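You operate a simulated robot arm through the tools that you are given. There is no shell and no other tool. Be economical: measure what you need, move in short steps, check, and stop when the job is done.

The job below is to be done with a simulated robot arm. You get a single attempt, and the scene is never put back.

Task
End the truck's charge and put the charger plug away.
Fine: STOP first, then mains off and plug out; plug into the holster, orange flap shut; both knobs and START stay untouched.

The check looks at the end state, three seconds after you hand in, the way a careful person would. Anything else that was tipped, shoved, dropped, spilled or broken makes it a failure.

Robot
A 6-joint arm with a two-finger parallel gripper on a trunk, on a base that drives. Base frame: it is fixed to the floor where the robot stands at the start and does not move with it; the origin is under the middle of the robot, x ahead of it, y to its left, z up. Readings come in m, rad, newtons and seconds.
With the tool pointing down near the work surface it reaches from about 0.18 to 0.76 m from the robot's upright axis, wherever it stands. Its first joint turns from -2.897 to 2.897 rad. Places, roughly: black socket [-1.1, 0.7, 0.9]; charger [0.5, -0.2, 0.6]; charger plug [-1, 0.75, 1]; current knob [0.4, -0.1, 1]; mains switch [0.3, -0.3, 1.1]; orange flap [-1.2, 0.7, 0.9]; red button [0.4, 0, 1]; start button [0.4, 0.1, 1]; voltage knob [0.3, -0.3, 1]. Payload 3.91 kg.
Tool frame: the origin (TCP) lies between the finger pads and is the grasp point; the fingertips stand 0.03 m ahead of it; z points along the fingers, y is the line along which they close. The gripper opens to 0.11 m. The fingers are 0.02 m wide and 0.01 m thick; the gripper's body (0.048 by 0.112 m) begins 0.055 m behind the TCP.
Orientation is that of the tool frame in the base frame, as a unit quaternion [w, x, y, z]. With the fingers straight down and closing along the base's y, the tool's x points along the base's -x, its y along +y and its z along -z.

Tools
- The arm moves only by the tool servo_tool. Its argument "steps" is a list of rows, each an object of numbers (a shift or turn left out is 0, a gripper value left out holds the last): "gripper": the gripper command, from -1 (fully open) to 1 (shut), values between in proportion; "tx", "ty", "tz": the shift along the tool's x, y, z in units of 200 mm (1.0 is 200 mm); "rx", "ry", "rz": the turn, a rotation vector about the tool's x, y, z in units of 90 degrees (1.0 is 90 degrees). In form: [{"gripper": .., "tx": .., "ty": .., "tz": .., "rx": .., "ry": .., "rz": ..}, ...]. A call has 1 to 10 rows; each row is the pose to reach, as a shift and turn from the pose commanded when the call began, along the tool's axes at that moment. A call with a number of a shift or a turn outside -1 to 1 is refused whole. A row lasts 0.2 s, in which the tool goes at most 0.05 m and 0.15 rad; a call with a longer step from one row to the next is refused whole, and so is a gripper value outside its range. A pose out of reach is approached as far as the arm can. The call stops where the force on the tool passes 90 N (or 10 N more than at its start, if that is more) or the arm is blocked; 0.2 s more then pass. Each finger travels about 0.045 m/s and halts on what it meets, pressing with about 22 N; the grip force reading is that of the motor and also rises with nothing between the fingers. The clock runs only during rows and for 0.2 s after the last one: add rows that repeat a pose to give the fingers time. The reply holds the time, the measured pose of the TCP, the force on the tool along the base axes, the opening and the grip force, in the units named above and with some noise, with the torque about the TCP (base axes, N m) and any sound that the robot's microphone picked up.
- Cameras (640 x 400 px; columns grow to the right, rows downward): "scene" is now at [0.0135, 0.1105, 1.5626]; the picture's right is [-0.49, -0.87, 0.00], its down [-0.60, 0.34, -0.72] and it looks along [0.63, -0.36, -0.69] (base axes); focal length 254 px, centre (320, 200). "wrist" rides on the gripper at [0.071, 0.022, -0.107] in the tool frame; the picture's right is [-0.29, 0.96, 0.00], its down [-0.76, -0.23, -0.61] and it looks along [-0.58, -0.18, 0.79] (tool axes); focal length 243 px, centre (320, 200).
- camera(camera): a new picture of that camera. The clock stands still meanwhile.
- raise_lower(by): slides the trunk up (or, below 0, down) by that many m; the arm and the scene camera ride with it, the base frame stays. It gives what a move gives, with no picture.
- steer(legs): drives the robot by 1 to 6 legs, each [ahead, left, turn to the left] in m, m and rad, along the robot's own axes; the way and the turn of a leg run together, so that a leg with both is an arc; at most 1.5 m and 3.142 rad a leg. The arm and the cameras ride along, it lands a little off, and it stops where it bumps. It gives what a move gives.
- pan_tilt(pan, tilt): turns the head with the scene camera to pan (to the left, within 1.501 rad either way) and tilt (down, from -0.506 to 1.204), counted from straight ahead of the robot. It gives what a move gives.
- probe_pixels(camera, pixels): there is no depth. For up to 12 entries [column, row, z] of the newest picture of that camera ("zoom" is the newest enlarged one), the place [x, y] in the base frame at which the ray of that pixel passes the height z, good to about 0.002 m. The clock stands still meanwhile.
- enlarge(camera, box): a new picture of the part [left, top, right, bottom] of that camera's present view, enlarged. The clock stands still meanwhile.
- job_done(): hands the job in; it is judged then, once.

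Go step by step. Measure first, check grasps and placings, and put right what went wrong. The budget is 80 turns and 68 pictures, counting those below and the enlarged ones. Unless the task says otherwise, let go and move clear before handing in, and close with one line.

The tools are called after "Request:" as name(argument=value, ...) on one line, values as JSON. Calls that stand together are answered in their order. servo_tool: Moves the arm, as the interface text tells. Its arguments: {"type":"object","properties":{"steps":{"type":"array"}},"required":["steps"]} The other tools are called the same way: raise_lower (by) slides the trunk up or down; steer (legs) drives the base; pan_tilt (pan, tilt) turns the head that bears the scene camera; camera (camera) takes a picture; probe_pixels (camera, pixels) gives the place at which the rays of pixels pass given heights; enlarge (camera, box) takes an enlarged picture of a part of a camera's view; job_done () hands the job in.

At the start:

```text
t: 0.0
ee_pos: [0.2947, -0.1371, 1.2772]
ee_rot: [0.0, 0.0, 1.0, 0.0]
wrist_force: [-0.6, 0.1, -0.2]
ft_torque: [0.04, 0.02, 0.02]
grip_width: 0.1098
finger_force: 0.0
trunk travel left (down, up): [-0.525, 0.065]
robot x, y, heading: [0.0021, -0.0022, 0.0]
head pan, tilt: [-0.518, 0.766]
```

scene: 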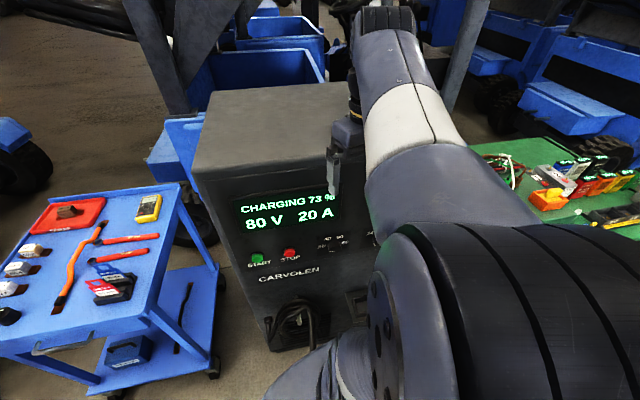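
wrist: 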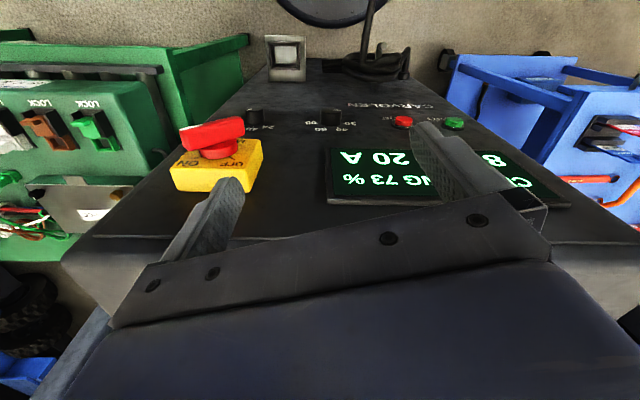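

The scene view shows the charger with START at (257,258), STOP at (289,254), and the mains rotary switch is visible in the wrist view at (215,150). I'll enlarge both views to measure.

Request:
enlarge(camera="scene", box=[190, 180, 390, 360])

Request:
enlarge(camera="wrist", box=[140, 20, 500, 245])

```text
2.22 times, centred on (290, 270) of scene
```

zoom: 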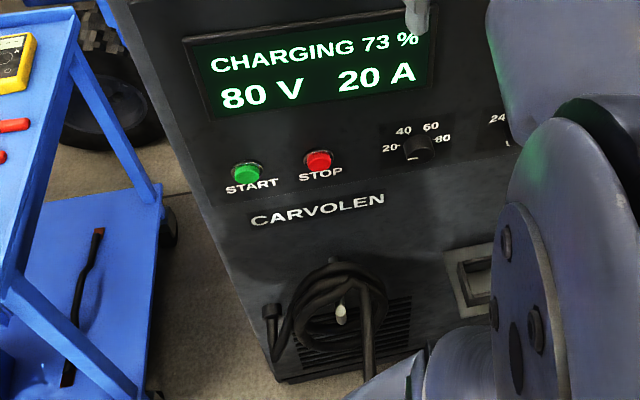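

```text
1.78 times, centred on (320, 132) of wrist
```

zoom: 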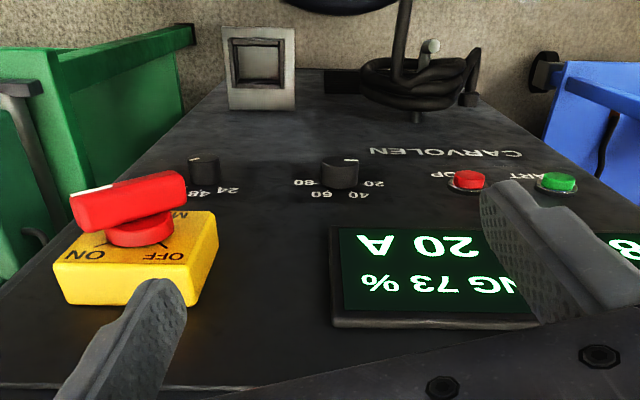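

I'll triangulate STOP, START and the switch from both views.

Request:
camera(camera="wrist")

Request:
probe_pixels(camera="scene", pixels=[[289.5, 250, 0.95], [289.5, 250, 1.0], [289.5, 250, 1.05], [267, 258, 1.0], [330, 243, 1.0], [241, 205, 1.1], [340, 190, 1.1], [195, 165, 1.2]])

Request:
probe_pixels(camera="wrist", pixels=[[402, 120, 0.95], [402, 120, 1.0], [402, 120, 1.05], [454, 122, 1.0], [214, 133, 1.1], [214, 133, 1.05], [212, 170, 1.1], [212, 170, 1.05]])

```text
63 pictures are left
```

wrist: 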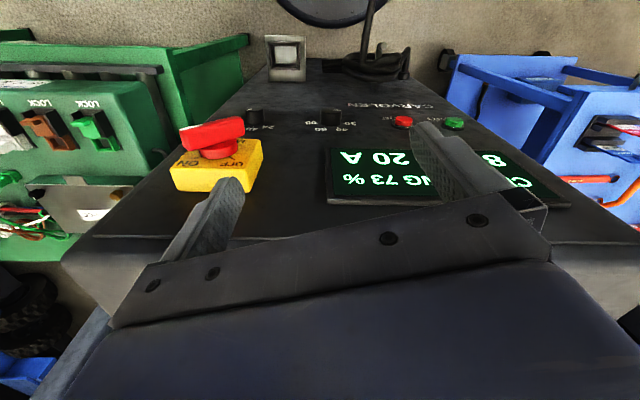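

```text
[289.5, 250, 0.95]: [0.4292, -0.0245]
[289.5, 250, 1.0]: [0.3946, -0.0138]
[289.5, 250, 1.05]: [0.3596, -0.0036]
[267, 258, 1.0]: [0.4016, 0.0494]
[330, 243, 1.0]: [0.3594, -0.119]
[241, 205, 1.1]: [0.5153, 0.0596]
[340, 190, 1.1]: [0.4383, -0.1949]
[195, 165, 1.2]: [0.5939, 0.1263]
```

```text
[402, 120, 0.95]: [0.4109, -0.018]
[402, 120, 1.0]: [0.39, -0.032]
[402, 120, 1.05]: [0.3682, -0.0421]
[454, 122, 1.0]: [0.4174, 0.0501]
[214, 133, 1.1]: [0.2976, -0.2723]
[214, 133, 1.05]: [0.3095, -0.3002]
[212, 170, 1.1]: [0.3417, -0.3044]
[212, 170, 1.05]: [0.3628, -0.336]
```

STOP is near (0.40,-0.02,0.98) and the charger face is slightly yawed. Before I drive back for a level approach, I'll look around with the head.

Request:
pan_tilt(pan=1.5, tilt=0.5)

Request:
camera(camera="scene")

Request:
pan_tilt(pan=-1.5, tilt=0.5)

Request:
camera(camera="scene")

```text
t: 1.9
ee_pos: [0.2951, -0.1371, 1.2764]
ee_rot: [0.001, 0.0, 1.0, 0.0]
wrist_force: [-1.2, -0.6, -0.1]
ft_torque: [0.02, -0.02, -0.03]
grip_width: 0.1099
finger_force: 0.1
trunk travel left (down, up): [-0.525, 0.065]
robot x, y, heading: [0.002, -0.0022, 0.006]
head pan, tilt: [1.499, 0.499]
```

```text
62 pictures are left
```

scene: 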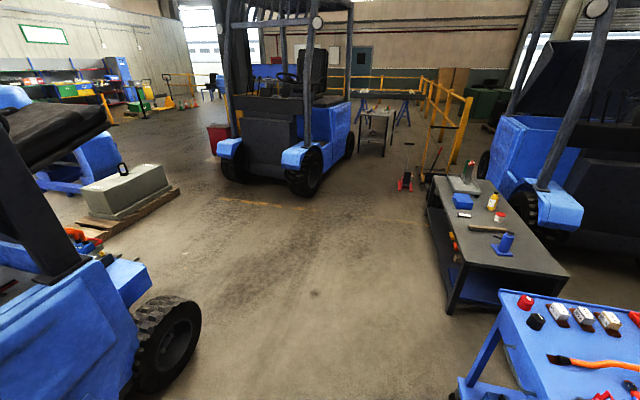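

```text
t: 4.5
ee_pos: [0.2936, -0.1386, 1.2775]
ee_rot: [-0.001, 0.001, 1.0, 0.0]
wrist_force: [-0.1, -0.3, -0.3]
ft_torque: [0.0, 0.03, 0.02]
grip_width: 0.11
finger_force: 0.0
trunk travel left (down, up): [-0.525, 0.065]
robot x, y, heading: [0.0011, 0.0014, -0.001]
head pan, tilt: [-1.499, 0.499]
```

```text
61 pictures are left
```

scene: 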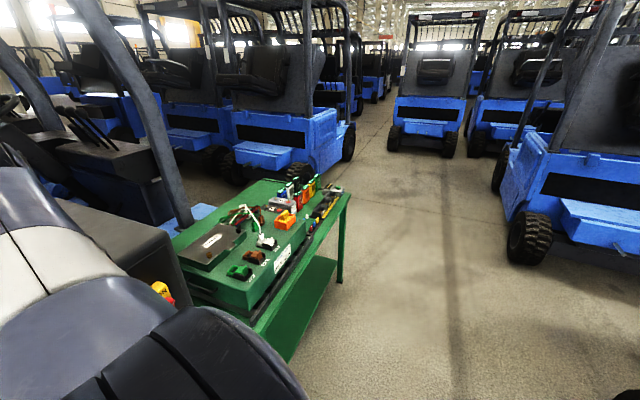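

The left view shows the truck behind-left (wheel at (165,345)) and open floor between. I'll back off 0.3 m and look at the charger square on.

Request:
steer(legs=[[-0.3, 0, 0]])

Request:
pan_tilt(pan=-0.1, tilt=0.7)

Request:
camera(camera="scene")

Request:
camera(camera="wrist")

```text
t: 6.6
ee_pos: [-0.0038, -0.1379, 1.2765]
ee_rot: [0.0, 0.001, 1.0, 0.001]
wrist_force: [-0.2, -0.5, 0.9]
ft_torque: [-0.03, -0.01, 0.0]
grip_width: 0.11
finger_force: 0.0
trunk travel left (down, up): [-0.525, 0.065]
robot x, y, heading: [-0.296, -0.0033, -0.002]
head pan, tilt: [-1.499, 0.499]
```

```text
t: 8.1
ee_pos: [-0.0026, -0.139, 1.2775]
ee_rot: [0.0, 0.001, 1.0, 0.0]
wrist_force: [-0.6, -0.4, -1.1]
ft_torque: [0.0, -0.02, -0.01]
grip_width: 0.1099
finger_force: 0.1
trunk travel left (down, up): [-0.525, 0.065]
robot x, y, heading: [-0.295, -0.0009, -0.004]
head pan, tilt: [-0.099, 0.7]
```

```text
60 pictures are left
```

scene: 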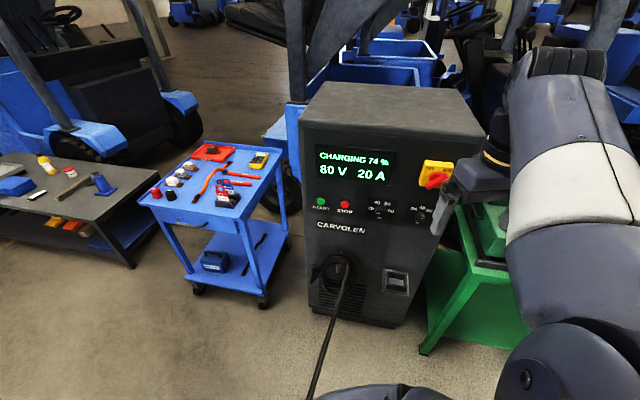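

```text
59 pictures are left
```

wrist: 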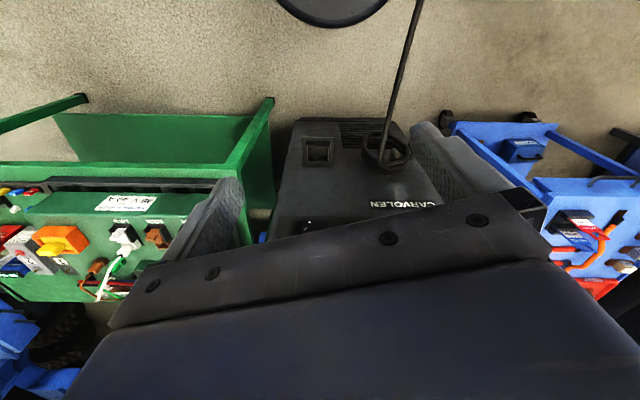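

Clear view now. I'll probe the controls at several heights to triangulate against the first picture.

Request:
enlarge(camera="scene", box=[290, 80, 490, 205])

Request:
enlarge(camera="scene", box=[295, 130, 465, 236])

Request:
probe_pixels(camera="scene", pixels=[[345, 203, 0.95], [345, 203, 1.0], [321, 201, 0.95], [321, 201, 1.0], [302, 124, 1.2], [478, 135, 1.2], [312, 82, 1.2], [461, 88, 1.2], [437, 180, 1.05], [437, 180, 1.1], [307, 309, 0.0], [398, 327, 0.0]])

```text
3.20 times, centred on (390, 142) of scene
```

zoom: 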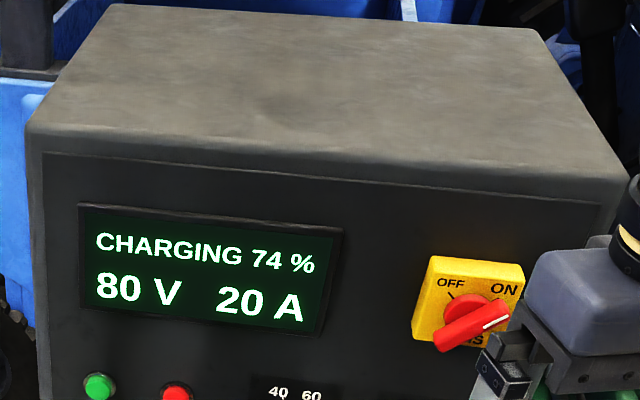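

```text
3.76 times, centred on (380, 183) of scene
```

zoom: 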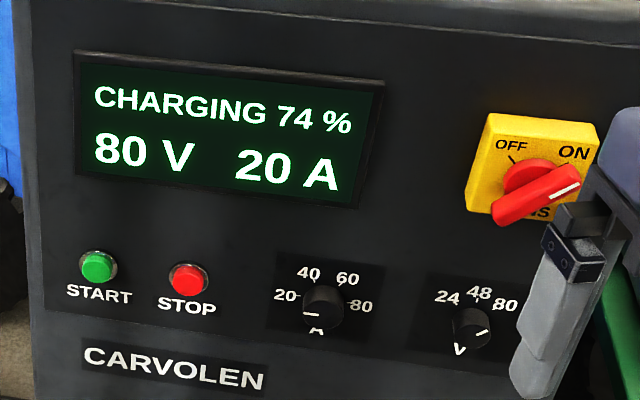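

```text
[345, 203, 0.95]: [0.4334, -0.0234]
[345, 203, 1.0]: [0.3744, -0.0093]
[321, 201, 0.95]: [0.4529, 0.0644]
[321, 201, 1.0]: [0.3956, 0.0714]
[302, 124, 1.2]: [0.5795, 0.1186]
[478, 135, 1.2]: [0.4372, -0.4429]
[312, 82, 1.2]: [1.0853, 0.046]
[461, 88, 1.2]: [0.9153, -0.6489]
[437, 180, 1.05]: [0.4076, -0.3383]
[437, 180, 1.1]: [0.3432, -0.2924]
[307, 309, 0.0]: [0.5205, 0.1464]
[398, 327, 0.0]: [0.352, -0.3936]
```

STOP is about (0.413,-0.02,0.968), and the face is yawed about 17° with its normal at roughly (-0.955,0.297,0). I'll close the gripper and swing the tool toward level in front of the charger.

Request:
servo_tool(steps=[{"gripper": 1, "tx": -0.1, "ty": 0.069, "tz": 0.09, "ry": -0.095}, {"tx": -0.2, "ty": 0.138, "tz": 0.18, "ry": -0.19}, {"tx": -0.3, "ty": 0.207, "tz": 0.27, "ry": -0.285}, {"tx": -0.4, "ty": 0.276, "tz": 0.36, "ry": -0.38}, {"tx": -0.5, "ty": 0.345, "tz": 0.45, "ry": -0.475}, {"tx": -0.6, "ty": 0.414, "tz": 0.54, "ry": -0.57}, {"tx": -0.7, "ty": 0.483, "tz": 0.63, "ry": -0.665}, {"tx": -0.8, "ty": 0.552, "tz": 0.72, "ry": -0.76}, {"tx": -0.9, "ty": 0.621, "tz": 0.81, "ry": -0.855}, {"tx": -1.0, "ty": 0.69, "tz": 0.9, "ry": -0.95}])

```text
t: 10.3
ee_pos: [0.1891, -0.0474, 1.1061]
ee_rot: [0.677, -0.006, 0.735, 0.007]
wrist_force: [0.0, -0.9, -1.3]
ft_torque: [-0.03, 0.01, 0.03]
grip_width: 0.0
finger_force: 22.0
out of reach, approached as far as the arm can: row 7, 8, 9, 10
trunk travel left (down, up): [-0.525, 0.065]
robot x, y, heading: [-0.2973, 0.001, -0.002]
head pan, tilt: [-0.099, 0.7]
```

The tool is nearly level but the arm was at a reach limit at that spot (y short by 0.05). I'll move on, lower and farther out, to a standoff in front of STOP and yaw to the face.

Request:
servo_tool(steps=[{"tx": 0.11, "ty": 0.05, "tz": 0.1, "ry": -0.01, "rx": 0.03}, {"tx": 0.21, "ty": 0.1, "tz": 0.2, "ry": -0.02, "rx": 0.064}, {"tx": 0.32, "ty": 0.16, "tz": 0.3, "ry": -0.03, "rx": 0.096}, {"tx": 0.43, "ty": 0.21, "tz": 0.4, "ry": -0.04, "rx": 0.128}, {"tx": 0.53, "ty": 0.27, "tz": 0.5, "ry": -0.05, "rx": 0.16}, {"tx": 0.64, "ty": 0.32, "tz": 0.6, "ry": -0.053, "rx": 0.192}, {"tx": 0.64, "ty": 0.32, "tz": 0.6, "ry": -0.053, "rx": 0.192}])

Request:
camera(camera="scene")

Request:
camera(camera="wrist")

```text
t: 11.9
ee_pos: [0.2688, -0.1781, 0.9984]
ee_rot: [0.7, 0.079, 0.709, -0.042]
wrist_force: [0.3, 0.4, -1.1]
ft_torque: [0.0, 0.0, -0.01]
grip_width: 0.0
finger_force: 21.9
out of reach, approached as far as the arm can: row 1, 2, 3, 4, 5, 6, 7
trunk travel left (down, up): [-0.525, 0.065]
robot x, y, heading: [-0.2984, -0.0012, -0.001]
head pan, tilt: [-0.099, 0.7]
```

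```text
56 pictures are left
```

scene: 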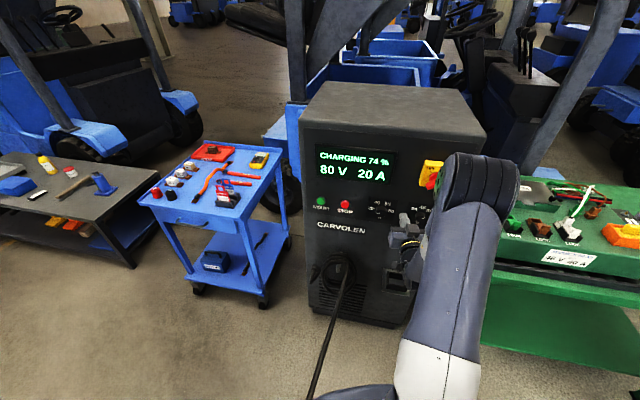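

```text
55 pictures are left
```

wrist: 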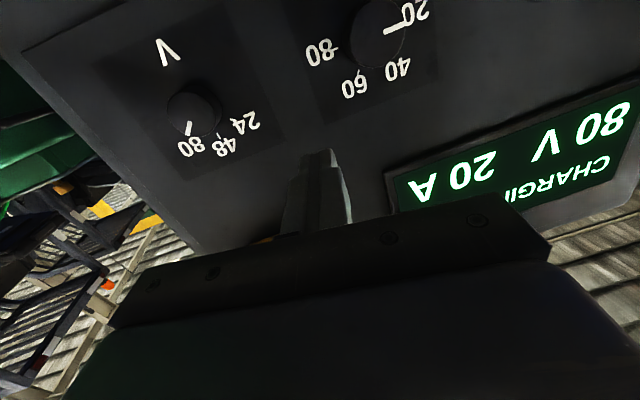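

The arm can't get left at this tool attitude, but the pose is fine (yaw about -10°, tip 7 cm off the face). I'll strafe the base left 0.17 to bring the tip in front of STOP.

Request:
steer(legs=[[0, 0.17, 0]])

Request:
servo_tool(steps=[{"tx": 0.0}, {"tx": 0.0}])

Request:
camera(camera="wrist")

Request:
camera(camera="scene")

```text
t: 13.4
ee_pos: [0.2694, -0.0068, 0.999]
ee_rot: [0.7, 0.079, 0.709, -0.041]
wrist_force: [0.5, 0.0, -0.2]
ft_torque: [0.0, 0.02, -0.01]
grip_width: 0.0
finger_force: 22.1
trunk travel left (down, up): [-0.525, 0.065]
robot x, y, heading: [-0.2965, 0.169, -0.002]
head pan, tilt: [-0.099, 0.7]
```

```text
t: 14.0
ee_pos: [0.269, -0.0074, 0.9992]
ee_rot: [0.7, 0.078, 0.709, -0.041]
wrist_force: [-0.2, 0.4, -0.2]
ft_torque: [0.0, 0.02, 0.06]
grip_width: 0.0001
finger_force: 22.0
trunk travel left (down, up): [-0.525, 0.065]
robot x, y, heading: [-0.2984, 0.1697, -0.006]
head pan, tilt: [-0.099, 0.7]
```

```text
54 pictures are left
```

wrist: 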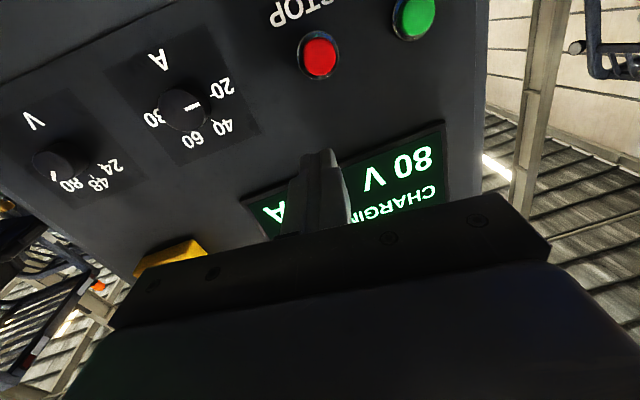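

```text
53 pictures are left
```

scene: 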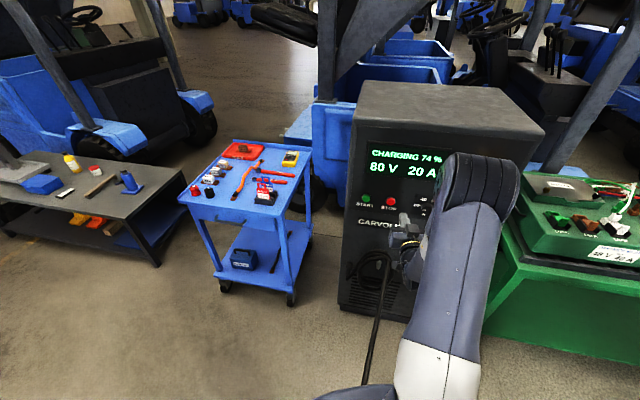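

STOP is at wrist (320,56) and scene (390,203). I'll probe both rays for a better fix.

Request:
probe_pixels(camera="wrist", pixels=[[320, 56, 0.93], [320, 56, 0.95], [320, 56, 0.97], [320, 56, 0.99], [415, 18, 0.95], [415, 18, 0.97]])

Request:
probe_pixels(camera="scene", pixels=[[390, 202, 0.93], [390, 202, 0.95], [390, 202, 0.97], [390, 202, 0.99], [365, 199, 0.95], [365, 199, 0.97]])

```text
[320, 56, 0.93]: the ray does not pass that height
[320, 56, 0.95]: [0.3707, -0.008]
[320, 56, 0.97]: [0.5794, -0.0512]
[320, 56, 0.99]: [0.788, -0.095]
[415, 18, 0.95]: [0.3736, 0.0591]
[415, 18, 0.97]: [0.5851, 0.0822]
```

```text
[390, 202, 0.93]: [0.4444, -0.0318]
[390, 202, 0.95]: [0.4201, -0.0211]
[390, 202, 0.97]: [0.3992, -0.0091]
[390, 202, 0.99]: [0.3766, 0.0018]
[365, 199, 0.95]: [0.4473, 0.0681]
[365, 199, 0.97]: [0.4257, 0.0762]
```

STOP cap is at about (0.416,-0.018,0.954). I'll line up the closed fingertips about 3.5 cm short of it.

Request:
servo_tool(steps=[{"tx": 0.1, "ty": 0.02, "tz": 0.1}, {"tx": 0.215, "ty": 0.057, "tz": 0.2}, {"tx": 0.215, "ty": 0.057, "tz": 0.3}, {"tx": 0.215, "ty": 0.057, "tz": 0.4}, {"tx": 0.215, "ty": 0.057, "tz": 0.4}])

Request:
camera(camera="wrist")

```text
t: 15.2
ee_pos: [0.3416, -0.0249, 0.9552]
ee_rot: [0.7, 0.073, 0.71, -0.036]
wrist_force: [-0.2, 0.7, 0.0]
ft_torque: [-0.01, 0.0, -0.01]
grip_width: 0.0
finger_force: 22.4
out of reach, approached as far as the arm can: row 1, 2, 3, 4, 5
trunk travel left (down, up): [-0.525, 0.065]
robot x, y, heading: [-0.2963, 0.1713, 0.0]
head pan, tilt: [-0.099, 0.7]
```

```text
52 pictures are left
```

wrist: 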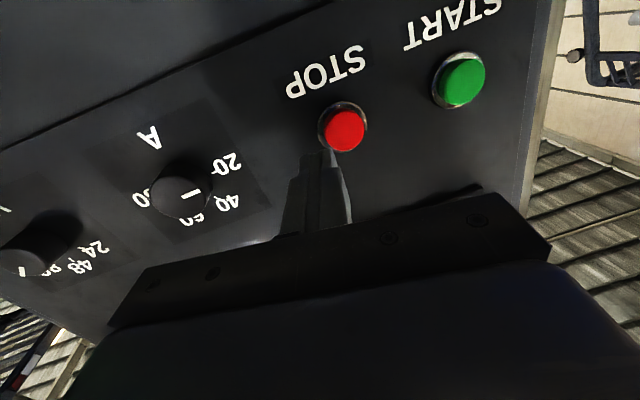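

The tip is about 4.5 cm short of STOP and about 1.8 cm too far right along the push line. I'll nudge the base left 0.018 and ahead 0.025.

Request:
steer(legs=[[0, 0.018, 0], [0.025, 0, 0]])

Request:
camera(camera="wrist")

```text
t: 16.4
ee_pos: [0.367, -0.0069, 0.9551]
ee_rot: [0.7, 0.072, 0.71, -0.036]
wrist_force: [0.6, -0.6, 0.0]
ft_torque: [-0.02, 0.0, -0.03]
grip_width: 0.0
finger_force: 22.3
trunk travel left (down, up): [-0.525, 0.065]
robot x, y, heading: [-0.2731, 0.191, -0.001]
head pan, tilt: [-0.099, 0.7]
```

```text
51 pictures are left
```

wrist: 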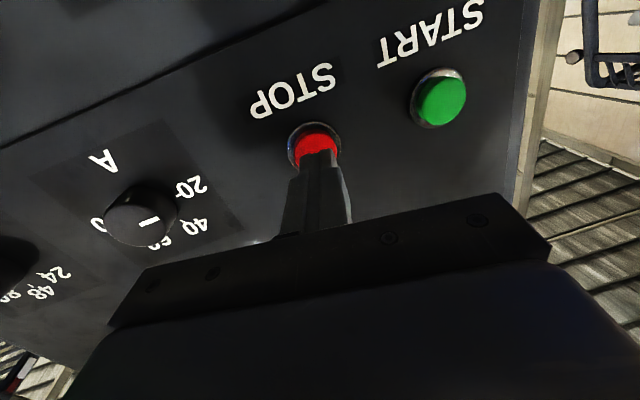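

The tip is aligned with STOP at (316,148). I'll push slowly along the tool axis.

Request:
servo_tool(steps=[{"tz": 0.03}, {"tz": 0.06}, {"tz": 0.085}, {"tz": 0.11}, {"tz": 0.13}, {"tz": 0.15}])

Request:
camera(camera="wrist")

Request:
camera(camera="scene")

```text
t: 17.8
ee_pos: [0.39, -0.0115, 0.9566]
ee_rot: [0.698, 0.072, 0.711, -0.033]
wrist_force: [-53.7, 6.4, -2.1]
ft_torque: [-0.13, -0.1, -0.37]
grip_width: 0.0
finger_force: 22.0
trunk travel left (down, up): [-0.525, 0.065]
robot x, y, heading: [-0.2743, 0.1943, -0.004]
head pan, tilt: [-0.099, 0.7]
heard: click
```

```text
50 pictures are left
```

wrist: 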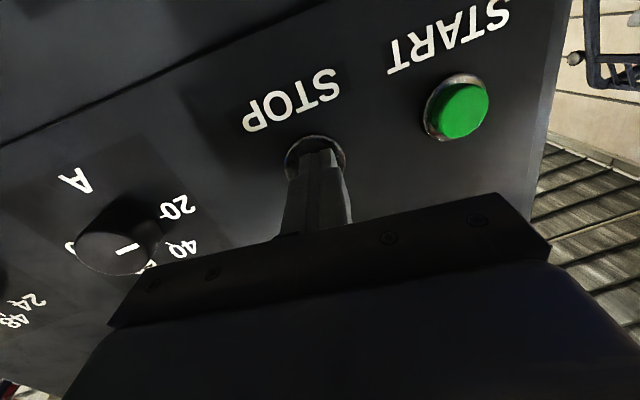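

```text
49 pictures are left
```

scene: 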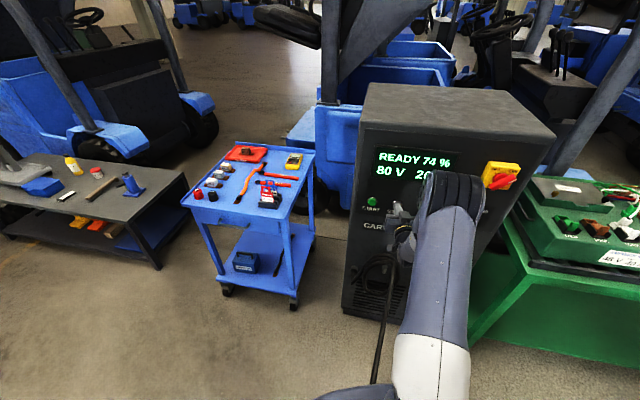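

The display reads READY after the click, so STOP worked. I'll back off and reposition for the mains switch.

Request:
servo_tool(steps=[{"tz": -0.2}, {"tz": -0.4}, {"tz": -0.6}, {"tz": -0.7}])

Request:
steer(legs=[[-0.1, 0, 0]])

Request:
camera(camera="scene")

Request:
camera(camera="wrist")

```text
t: 18.8
ee_pos: [0.2645, 0.0022, 0.9687]
ee_rot: [0.7, 0.076, 0.71, -0.028]
wrist_force: [-0.2, -0.6, 0.0]
ft_torque: [0.01, -0.01, 0.02]
grip_width: 0.0
finger_force: 22.4
out of reach, approached as far as the arm can: row 3, 4
trunk travel left (down, up): [-0.525, 0.065]
robot x, y, heading: [-0.2682, 0.1899, -0.003]
head pan, tilt: [-0.099, 0.7]
```

```text
t: 19.9
ee_pos: [0.1652, 0.0014, 0.9696]
ee_rot: [0.699, 0.077, 0.711, -0.028]
wrist_force: [-0.5, -0.3, -0.1]
ft_torque: [0.02, 0.04, 0.01]
grip_width: 0.0
finger_force: 22.2
trunk travel left (down, up): [-0.525, 0.065]
robot x, y, heading: [-0.3752, 0.1894, 0.002]
head pan, tilt: [-0.099, 0.7]
```

```text
48 pictures are left
```

scene: 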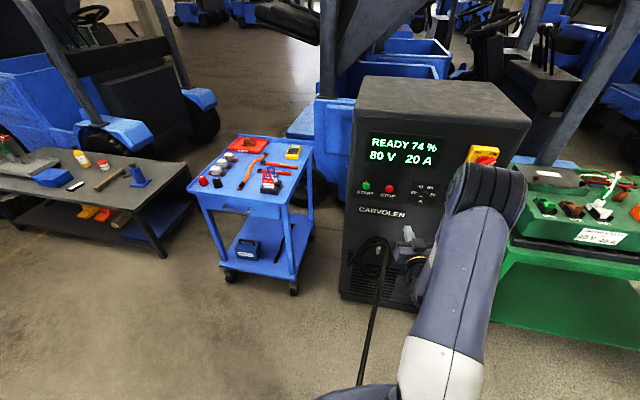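

```text
47 pictures are left
```

wrist: 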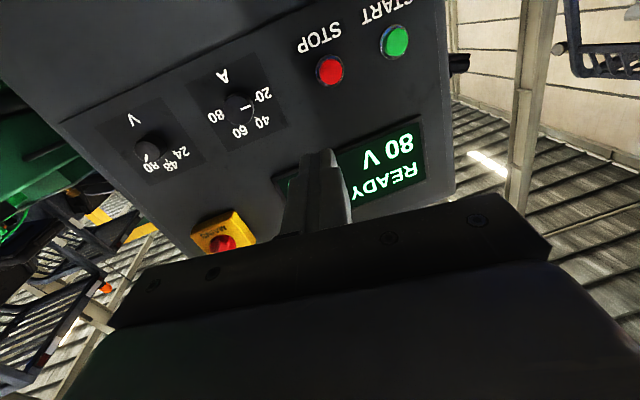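

READY confirmed with the knobs unmoved. I'll drive so the tool faces the mains switch square on, and raise the trunk.

Request:
steer(legs=[[0, -0.159, 0], [0.0, 0, -0.154]])

Request:
raise_lower(by=0.06)

Request:
servo_tool(steps=[{"gripper": 0.2, "tx": -0.1}, {"gripper": 0.2, "tx": -0.2}, {"gripper": 0.2, "tx": -0.3}, {"gripper": 0.2, "tx": -0.35}, {"tx": -0.35}])

Request:
camera(camera="wrist")

Request:
camera(camera="scene")

```text
t: 22.0
ee_pos: [0.1282, -0.238, 0.9689]
ee_rot: [0.695, 0.131, 0.703, -0.082]
wrist_force: [-0.6, 0.0, 0.8]
ft_torque: [0.05, 0.0, -0.02]
grip_width: 0.0
finger_force: 22.0
trunk travel left (down, up): [-0.525, 0.065]
robot x, y, heading: [-0.3717, 0.0329, -0.158]
head pan, tilt: [-0.099, 0.7]
```

```text
t: 23.0
ee_pos: [0.1284, -0.238, 1.0291]
ee_rot: [0.695, 0.131, 0.702, -0.084]
wrist_force: [0.2, 0.6, 0.4]
ft_torque: [0.02, 0.05, 0.02]
grip_width: 0.0001
finger_force: 22.0
trunk travel left (down, up): [-0.585, 0.005]
robot x, y, heading: [-0.3717, 0.0296, -0.156]
head pan, tilt: [-0.099, 0.7]
```

```text
t: 24.2
ee_pos: [0.13, -0.2416, 1.0988]
ee_rot: [0.695, 0.13, 0.703, -0.082]
wrist_force: [0.5, 0.4, 0.6]
ft_torque: [0.01, 0.01, -0.01]
grip_width: 0.044
finger_force: 0.1
trunk travel left (down, up): [-0.585, 0.005]
robot x, y, heading: [-0.3723, 0.0296, -0.159]
head pan, tilt: [-0.099, 0.7]
```

```text
46 pictures are left
```

wrist: 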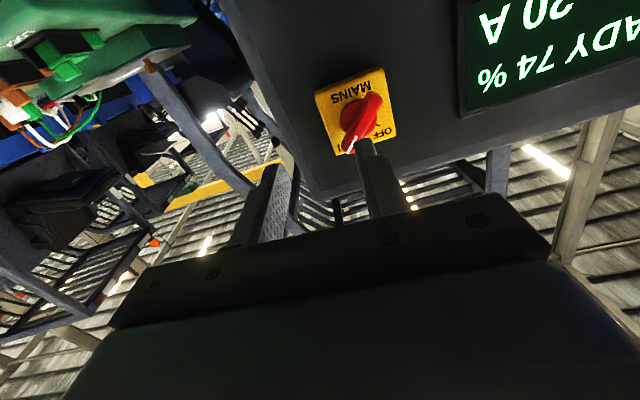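

```text
45 pictures are left
```

scene: 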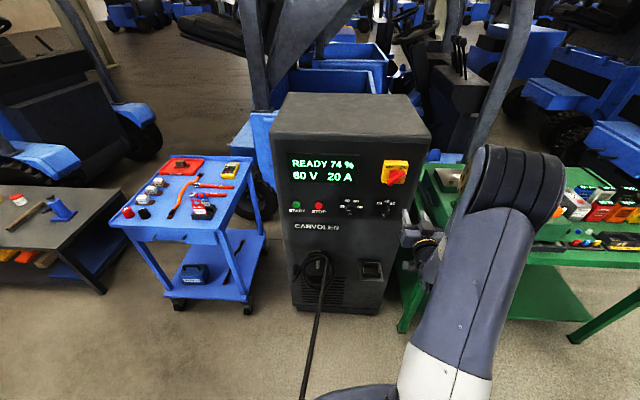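

Reached. I'll enlarge and triangulate the switch from both views.

Request:
enlarge(camera="scene", box=[370, 150, 434, 190])

Request:
enlarge(camera="wrist", box=[290, 50, 434, 170])

Request:
probe_pixels(camera="scene", pixels=[[396.5, 174, 1.03], [396.5, 174, 1.06], [396.5, 174, 1.09], [396.5, 174, 1.12]])

Request:
probe_pixels(camera="wrist", pixels=[[362, 122, 1.06], [362, 122, 1.08], [362, 122, 1.1], [362, 122, 1.12]])

```text
10.00 times, centred on (402, 170) of scene
```

zoom: 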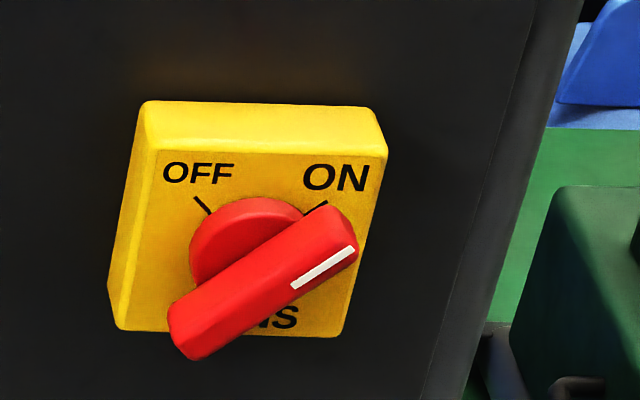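

```text
3.33 times, centred on (362, 110) of wrist
```

zoom: 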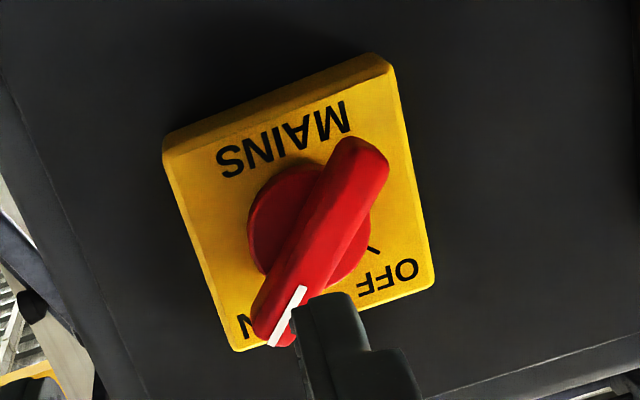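

```text
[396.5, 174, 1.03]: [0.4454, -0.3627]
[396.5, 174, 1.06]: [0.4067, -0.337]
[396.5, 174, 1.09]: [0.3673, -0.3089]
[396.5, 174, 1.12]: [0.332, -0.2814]
```

```text
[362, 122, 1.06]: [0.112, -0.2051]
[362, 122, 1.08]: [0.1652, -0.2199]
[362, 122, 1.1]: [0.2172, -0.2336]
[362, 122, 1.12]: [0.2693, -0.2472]
```

The bar centre is actually at scene (396.5,178.5); I'll re-probe it and the bar ends.

Request:
probe_pixels(camera="scene", pixels=[[396.5, 178.5, 1.1], [396.5, 178.5, 1.12], [388.5, 184, 1.1], [404.5, 173, 1.14]])

Request:
probe_pixels(camera="wrist", pixels=[[362.6, 123, 1.11], [362.6, 123, 1.13], [375.5, 98, 1.1], [350, 147.5, 1.14]])

```text
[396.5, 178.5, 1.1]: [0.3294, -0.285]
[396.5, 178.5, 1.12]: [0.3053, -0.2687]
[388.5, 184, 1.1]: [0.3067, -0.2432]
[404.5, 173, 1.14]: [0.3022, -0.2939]
```

```text
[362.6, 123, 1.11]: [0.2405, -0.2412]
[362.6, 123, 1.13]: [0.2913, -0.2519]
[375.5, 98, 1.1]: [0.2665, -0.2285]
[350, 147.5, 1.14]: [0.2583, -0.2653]
```

The bar's front centre is about (0.293,-0.256,1.13), 45° toward ON. I'll open to 6 cm, roll the tool +45° about its axis and stop 6 cm short.

Request:
servo_tool(steps=[{"gripper": -0.1, "tx": -0.05, "ty": 0.03, "tz": 0.0, "rz": 0.08}, {"tx": -0.1, "ty": 0.06, "tz": 0.0, "rz": 0.16}, {"tx": -0.162, "ty": 0.09, "tz": 0.05, "rz": 0.25}, {"tx": -0.162, "ty": 0.12, "tz": 0.1, "rz": 0.34}, {"tx": -0.162, "ty": 0.15, "tz": 0.15, "rz": 0.42}, {"tx": -0.162, "ty": 0.185, "tz": 0.2, "rz": 0.5}, {"tx": -0.162, "ty": 0.185, "tz": 0.3, "rz": 0.5}, {"tx": -0.162, "ty": 0.185, "tz": 0.4, "rz": 0.5}, {"tx": -0.162, "ty": 0.185, "tz": 0.49, "rz": 0.5}, {"tx": -0.162, "ty": 0.185, "tz": 0.49, "rz": 0.5}])

Request:
camera(camera="wrist")

Request:
camera(camera="scene")

```text
t: 26.4
ee_pos: [0.2341, -0.2403, 1.1323]
ee_rot: [0.672, 0.389, 0.6, 0.192]
wrist_force: [-0.4, 0.1, -0.4]
ft_torque: [0.02, -0.01, -0.01]
grip_width: 0.0606
finger_force: 0.0
trunk travel left (down, up): [-0.585, 0.005]
robot x, y, heading: [-0.3686, 0.0321, -0.16]
head pan, tilt: [-0.099, 0.7]
```

```text
42 pictures are left
```

wrist: 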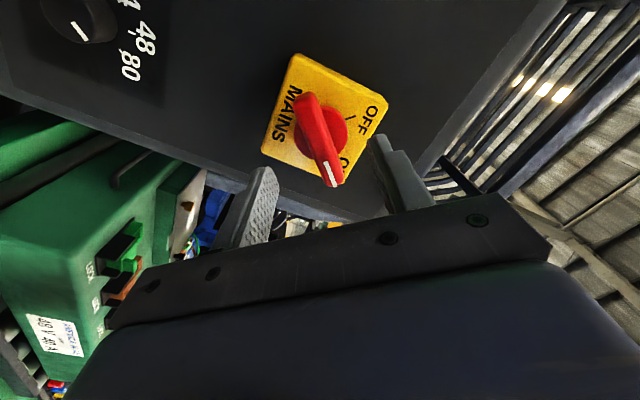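

```text
41 pictures are left
```

scene: 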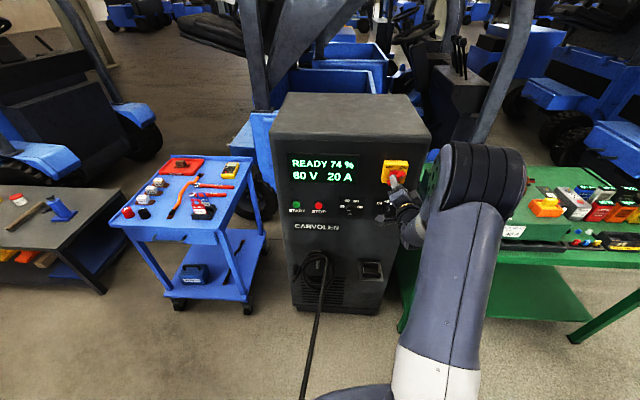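

Bar sits between the fingers, centre at wrist (318,140). I'll check that ray against the expected location.

Request:
probe_pixels(camera="wrist", pixels=[[318, 141, 1.11], [318, 141, 1.12], [318, 141, 1.13], [318, 141, 1.14]])

Request:
probe_pixels(camera="scene", pixels=[[396.5, 178.5, 1.12], [396.5, 178.5, 1.14]])

```text
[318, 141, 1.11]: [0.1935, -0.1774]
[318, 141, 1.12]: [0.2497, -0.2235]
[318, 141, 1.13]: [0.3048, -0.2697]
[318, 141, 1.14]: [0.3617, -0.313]
```

```text
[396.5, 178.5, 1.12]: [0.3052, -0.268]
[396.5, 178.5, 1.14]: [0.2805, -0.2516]
```

Bar front refined to (0.295,-0.261,1.128). I'll move in 48 mm so the tips overlap about 14 mm, then close.

Request:
servo_tool(steps=[{"tz": 0.08, "ty": -0.018, "tx": 0.003}, {"tz": 0.16, "ty": -0.018, "tx": 0.003}, {"tz": 0.242, "ty": -0.018, "tx": 0.003}, {"tz": 0.242, "ty": -0.018, "tx": 0.003}, {"gripper": 1, "tz": 0.242, "ty": -0.018, "tx": 0.003}, {"tz": 0.242, "ty": -0.018, "tx": 0.003}, {"tz": 0.242, "ty": -0.018, "tx": 0.003}, {"tz": 0.242, "ty": -0.018, "tx": 0.003}])

Request:
camera(camera="wrist")

```text
t: 28.2
ee_pos: [0.2803, -0.2553, 1.1302]
ee_rot: [0.674, 0.386, 0.599, 0.193]
wrist_force: [12.2, 9.1, 22.2]
ft_torque: [0.02, 0.11, 0.97]
grip_width: 0.0409
finger_force: 45.1
trunk travel left (down, up): [-0.585, 0.005]
robot x, y, heading: [-0.3686, 0.0302, -0.15]
head pan, tilt: [-0.099, 0.7]
```

```text
40 pictures are left
```

wrist: 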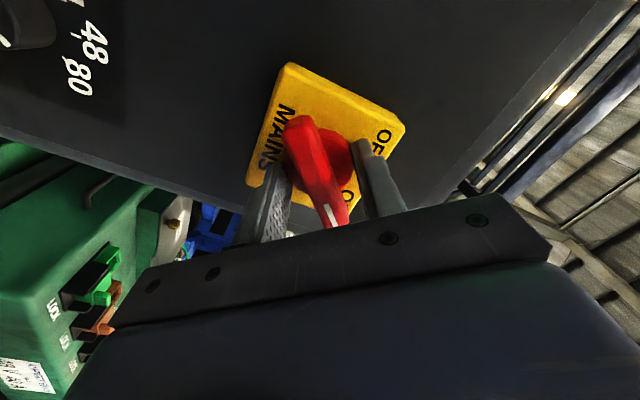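

The fingers stopped at 41 mm with a side load: they're on the round collar, not the bar. I'll open, back out 9 mm, shift 3 mm in +y and close on the bar only.

Request:
servo_tool(steps=[{"gripper": -0.1}, {"gripper": -0.1}, {"tz": -0.045, "ty": 0.015}, {"tz": -0.045, "ty": 0.015}, {"gripper": 1, "tz": -0.045, "ty": 0.015}, {"tz": -0.045, "ty": 0.015}, {"tz": -0.045, "ty": 0.015}, {"tz": -0.045, "ty": 0.015}, {"tz": -0.045, "ty": 0.015}])

Request:
camera(camera="wrist")

```text
t: 30.2
ee_pos: [0.27, -0.2503, 1.1315]
ee_rot: [0.673, 0.386, 0.601, 0.194]
wrist_force: [2.5, 3.6, 7.1]
ft_torque: [0.0, 0.19, 0.66]
grip_width: 0.0408
finger_force: 44.8
trunk travel left (down, up): [-0.585, 0.005]
robot x, y, heading: [-0.3728, 0.0324, -0.156]
head pan, tilt: [-0.099, 0.7]
```

```text
39 pictures are left
```

wrist: 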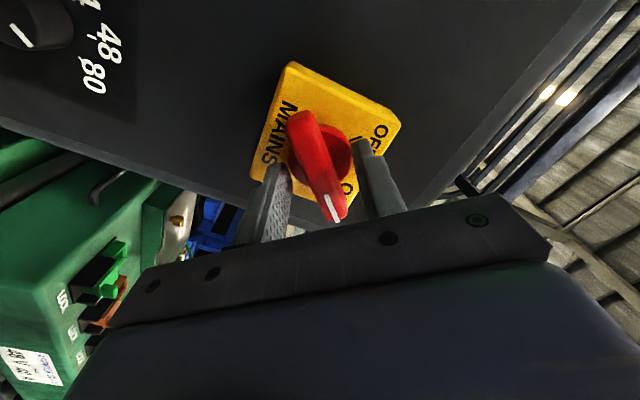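

Same 41 mm width with a balanced load, so the handle's solid outline is being held. I'll twist counter-clockwise and see whether it turns.

Request:
servo_tool(steps=[{"rz": -0.09}, {"rz": -0.18}, {"rz": -0.27}, {"rz": -0.36}])

Request:
camera(camera="wrist")

```text
t: 31.2
ee_pos: [0.2714, -0.2504, 1.1306]
ee_rot: [0.699, 0.203, 0.686, -0.003]
wrist_force: [2.0, 7.1, 8.5]
ft_torque: [0.11, 0.29, 0.15]
grip_width: 0.0405
finger_force: 45.1
trunk travel left (down, up): [-0.585, 0.005]
robot x, y, heading: [-0.3711, 0.0289, -0.157]
head pan, tilt: [-0.099, 0.7]
```

```text
38 pictures are left
```

wrist: 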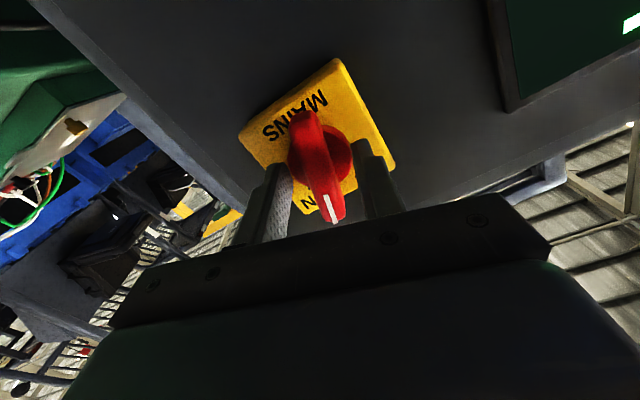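

The bar turns with the gripper. Continuing the twist to about 90°.

Request:
servo_tool(steps=[{"rz": -0.09}, {"rz": -0.18}, {"rz": -0.27}, {"rz": -0.36}, {"rz": -0.45}, {"rz": -0.54}, {"rz": -0.6}, {"rz": -0.66}])

Request:
camera(camera="wrist")

Request:
camera(camera="scene")

```text
t: 32.8
ee_pos: [0.2771, -0.2551, 1.1341]
ee_rot: [0.644, -0.014, 0.751, -0.143]
wrist_force: [-53.6, 27.6, 11.6]
ft_torque: [-0.75, -1.85, -0.58]
grip_width: 0.0412
finger_force: 45.2
out of reach, approached as far as the arm can: row 3, 4, 5, 6, 7, 8
trunk travel left (down, up): [-0.585, 0.005]
robot x, y, heading: [-0.3741, 0.0337, -0.153]
head pan, tilt: [-0.099, 0.7]
stopped in row 8: the force on the tool passed its limit (the readings are from after the stop); the commanded pose is now the measured one
```

```text
37 pictures are left
```

wrist: 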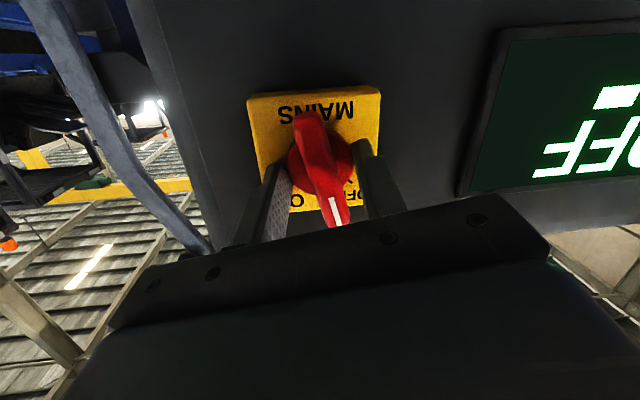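

```text
36 pictures are left
```

scene: 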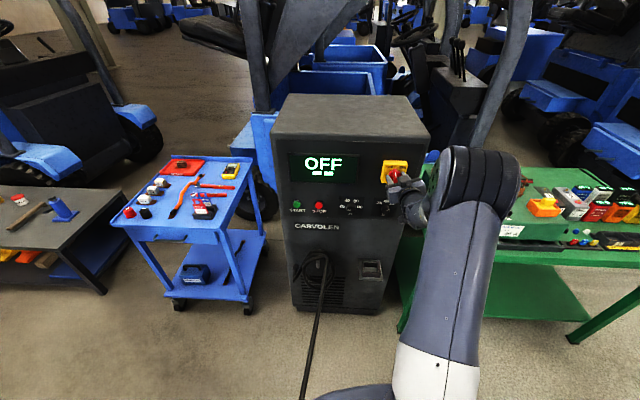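

The display shows OFF, but the arm ran out of roll partway. I'll open, back straight out, and look where the handle sits.

Request:
servo_tool(steps=[{"gripper": -0.2}, {"gripper": -0.2}, {"gripper": -0.2}, {"tz": -0.1}, {"tz": -0.3}, {"tz": -0.4}, {"tz": -0.4}])

Request:
enlarge(camera="scene", box=[362, 140, 442, 190])

Request:
camera(camera="wrist")

```text
t: 34.4
ee_pos: [0.2073, -0.2459, 1.1387]
ee_rot: [0.641, -0.013, 0.755, -0.137]
wrist_force: [-0.3, -0.1, 1.1]
ft_torque: [-0.01, -0.02, 0.0]
grip_width: 0.0657
finger_force: 0.1
trunk travel left (down, up): [-0.585, 0.005]
robot x, y, heading: [-0.3732, 0.0331, -0.159]
head pan, tilt: [-0.099, 0.7]
```

```text
8.00 times, centred on (402, 165) of scene
```

zoom: 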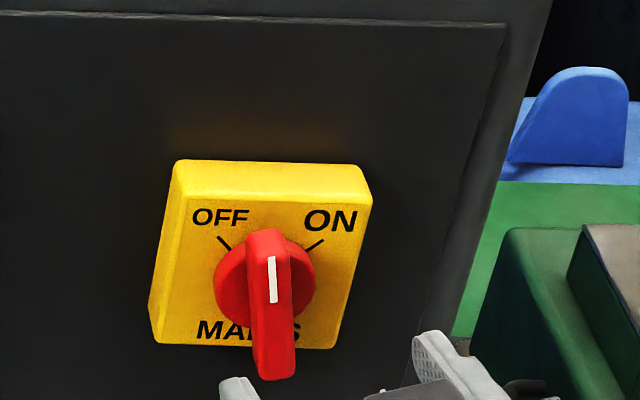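

```text
34 pictures are left
```

wrist: 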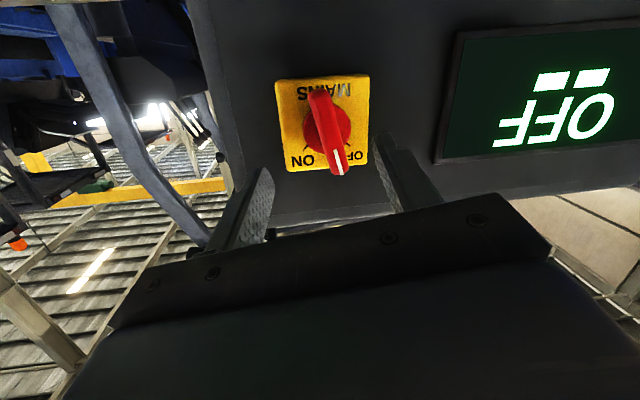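

The handle rests upright, halfway. I'll finish by pushing its upper end left with closed fingertips: first re-level the tool and stage up and right of the handle.

Request:
servo_tool(steps=[{"gripper": 1, "tx": -0.03, "ty": -0.04, "rx": 0.025, "ry": -0.024, "rz": 0.06}, {"tx": -0.06, "ty": -0.08, "rx": 0.05, "ry": -0.047, "rz": 0.12}, {"tx": -0.096, "ty": -0.13, "tz": 0.013, "rx": 0.074, "ry": -0.071, "rz": 0.192}, {"tx": -0.096, "ty": -0.13, "tz": 0.013, "rx": 0.074, "ry": -0.071, "rz": 0.192}, {"tx": -0.096, "ty": -0.13, "tz": 0.013, "rx": 0.074, "ry": -0.071, "rz": 0.192}])

Request:
camera(camera="wrist")

```text
t: 35.6
ee_pos: [0.2088, -0.2659, 1.162]
ee_rot: [0.696, 0.131, 0.701, -0.087]
wrist_force: [-0.4, 0.1, 0.1]
ft_torque: [-0.02, 0.02, 0.0]
grip_width: 0.0
finger_force: 22.0
trunk travel left (down, up): [-0.585, 0.005]
robot x, y, heading: [-0.3758, 0.0319, -0.158]
head pan, tilt: [-0.099, 0.7]
```

```text
33 pictures are left
```

wrist: 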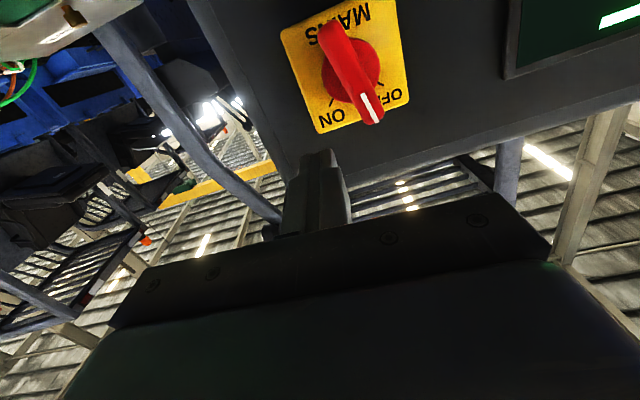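

Staged right of the handle's tip. I'll go in 5 cm, then sweep left.

Request:
servo_tool(steps=[{"tz": 0.1}, {"tz": 0.2}, {"tz": 0.25}, {"tz": 0.25, "ty": 0.05}, {"tz": 0.25, "ty": 0.08, "tx": 0.003}, {"tz": 0.25, "ty": 0.11, "tx": 0.004}, {"tz": 0.25, "ty": 0.14, "tx": 0.006}, {"tz": 0.25, "ty": 0.165, "tx": 0.008}, {"tz": 0.25, "ty": 0.185, "tx": 0.01}, {"tz": 0.25, "ty": 0.185, "tx": 0.01}])

Request:
camera(camera="wrist")

```text
t: 37.8
ee_pos: [0.2644, -0.2468, 1.1617]
ee_rot: [0.695, 0.127, 0.702, -0.084]
wrist_force: [-0.7, -0.8, -0.2]
ft_torque: [0.0, 0.0, 0.03]
grip_width: 0.0004
finger_force: 21.7
out of reach, approached as far as the arm can: row 9, 10
trunk travel left (down, up): [-0.585, 0.005]
robot x, y, heading: [-0.3756, 0.0371, -0.157]
head pan, tilt: [-0.099, 0.7]
```

```text
32 pictures are left
```

wrist: 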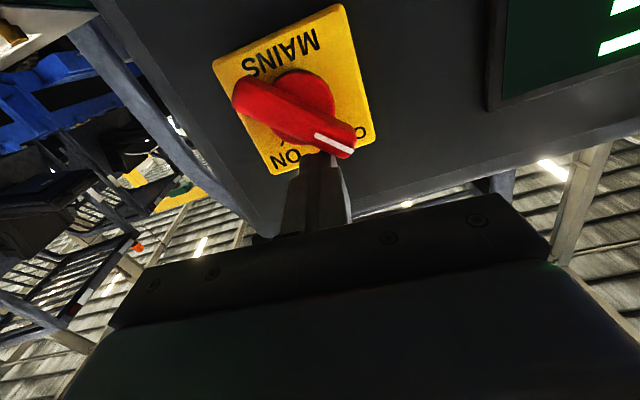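

The handle swung over to OFF. I'll back away and verify.

Request:
servo_tool(steps=[{"tz": -0.1, "ty": -0.02}, {"tz": -0.3, "ty": -0.02}, {"tz": -0.5, "ty": -0.02}])

Request:
enlarge(camera="scene", box=[270, 135, 430, 235])

```text
t: 38.6
ee_pos: [0.1707, -0.2224, 1.1638]
ee_rot: [0.696, 0.131, 0.701, -0.087]
wrist_force: [-0.5, 0.1, -0.2]
ft_torque: [0.01, -0.04, -0.03]
grip_width: 0.0
finger_force: 21.6
trunk travel left (down, up): [-0.585, 0.005]
robot x, y, heading: [-0.3721, 0.0325, -0.156]
head pan, tilt: [-0.099, 0.7]
```

```text
4.00 times, centred on (350, 185) of scene
```

zoom: 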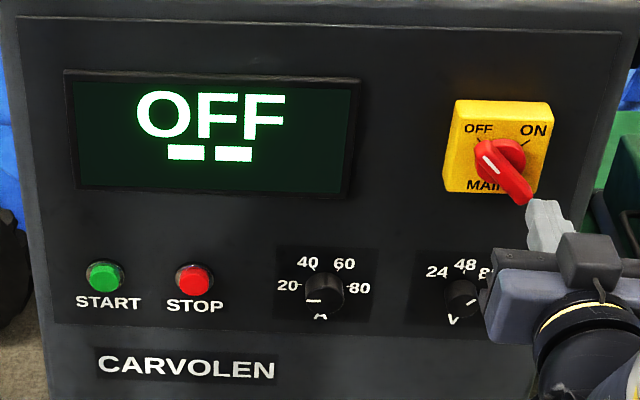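

Pointer is on OFF and the other controls are untouched. Before turning toward the truck I'll check the cart's clearance and turn the head left.

Request:
probe_pixels(camera="scene", pixels=[[110, 228, 0.85], [232, 238, 0.85], [105, 290, 0.5], [370, 270, 0.75], [370, 285, 0.7]])

Request:
pan_tilt(pan=1.5, tilt=0.75)

Request:
camera(camera="scene")

```text
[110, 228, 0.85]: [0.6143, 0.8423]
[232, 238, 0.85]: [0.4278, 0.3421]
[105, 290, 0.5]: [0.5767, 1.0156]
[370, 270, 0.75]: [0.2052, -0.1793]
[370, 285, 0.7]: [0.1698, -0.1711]
```

```text
t: 40.3
ee_pos: [0.1715, -0.222, 1.165]
ee_rot: [0.696, 0.129, 0.701, -0.087]
wrist_force: [-0.5, 0.0, -0.1]
ft_torque: [0.03, -0.01, 0.0]
grip_width: 0.0
finger_force: 21.5
trunk travel left (down, up): [-0.585, 0.005]
robot x, y, heading: [-0.3704, 0.0335, -0.158]
head pan, tilt: [1.499, 0.75]
```

```text
30 pictures are left
```

scene: 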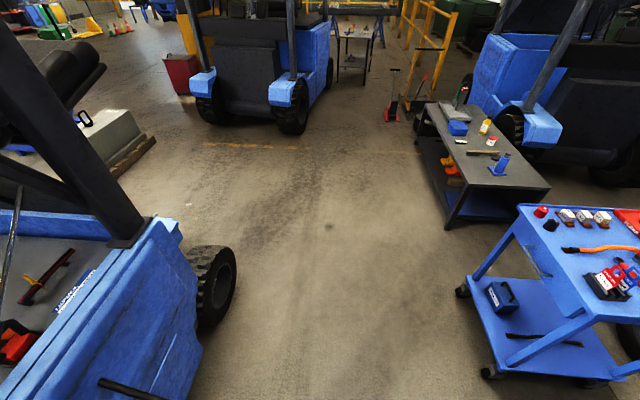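

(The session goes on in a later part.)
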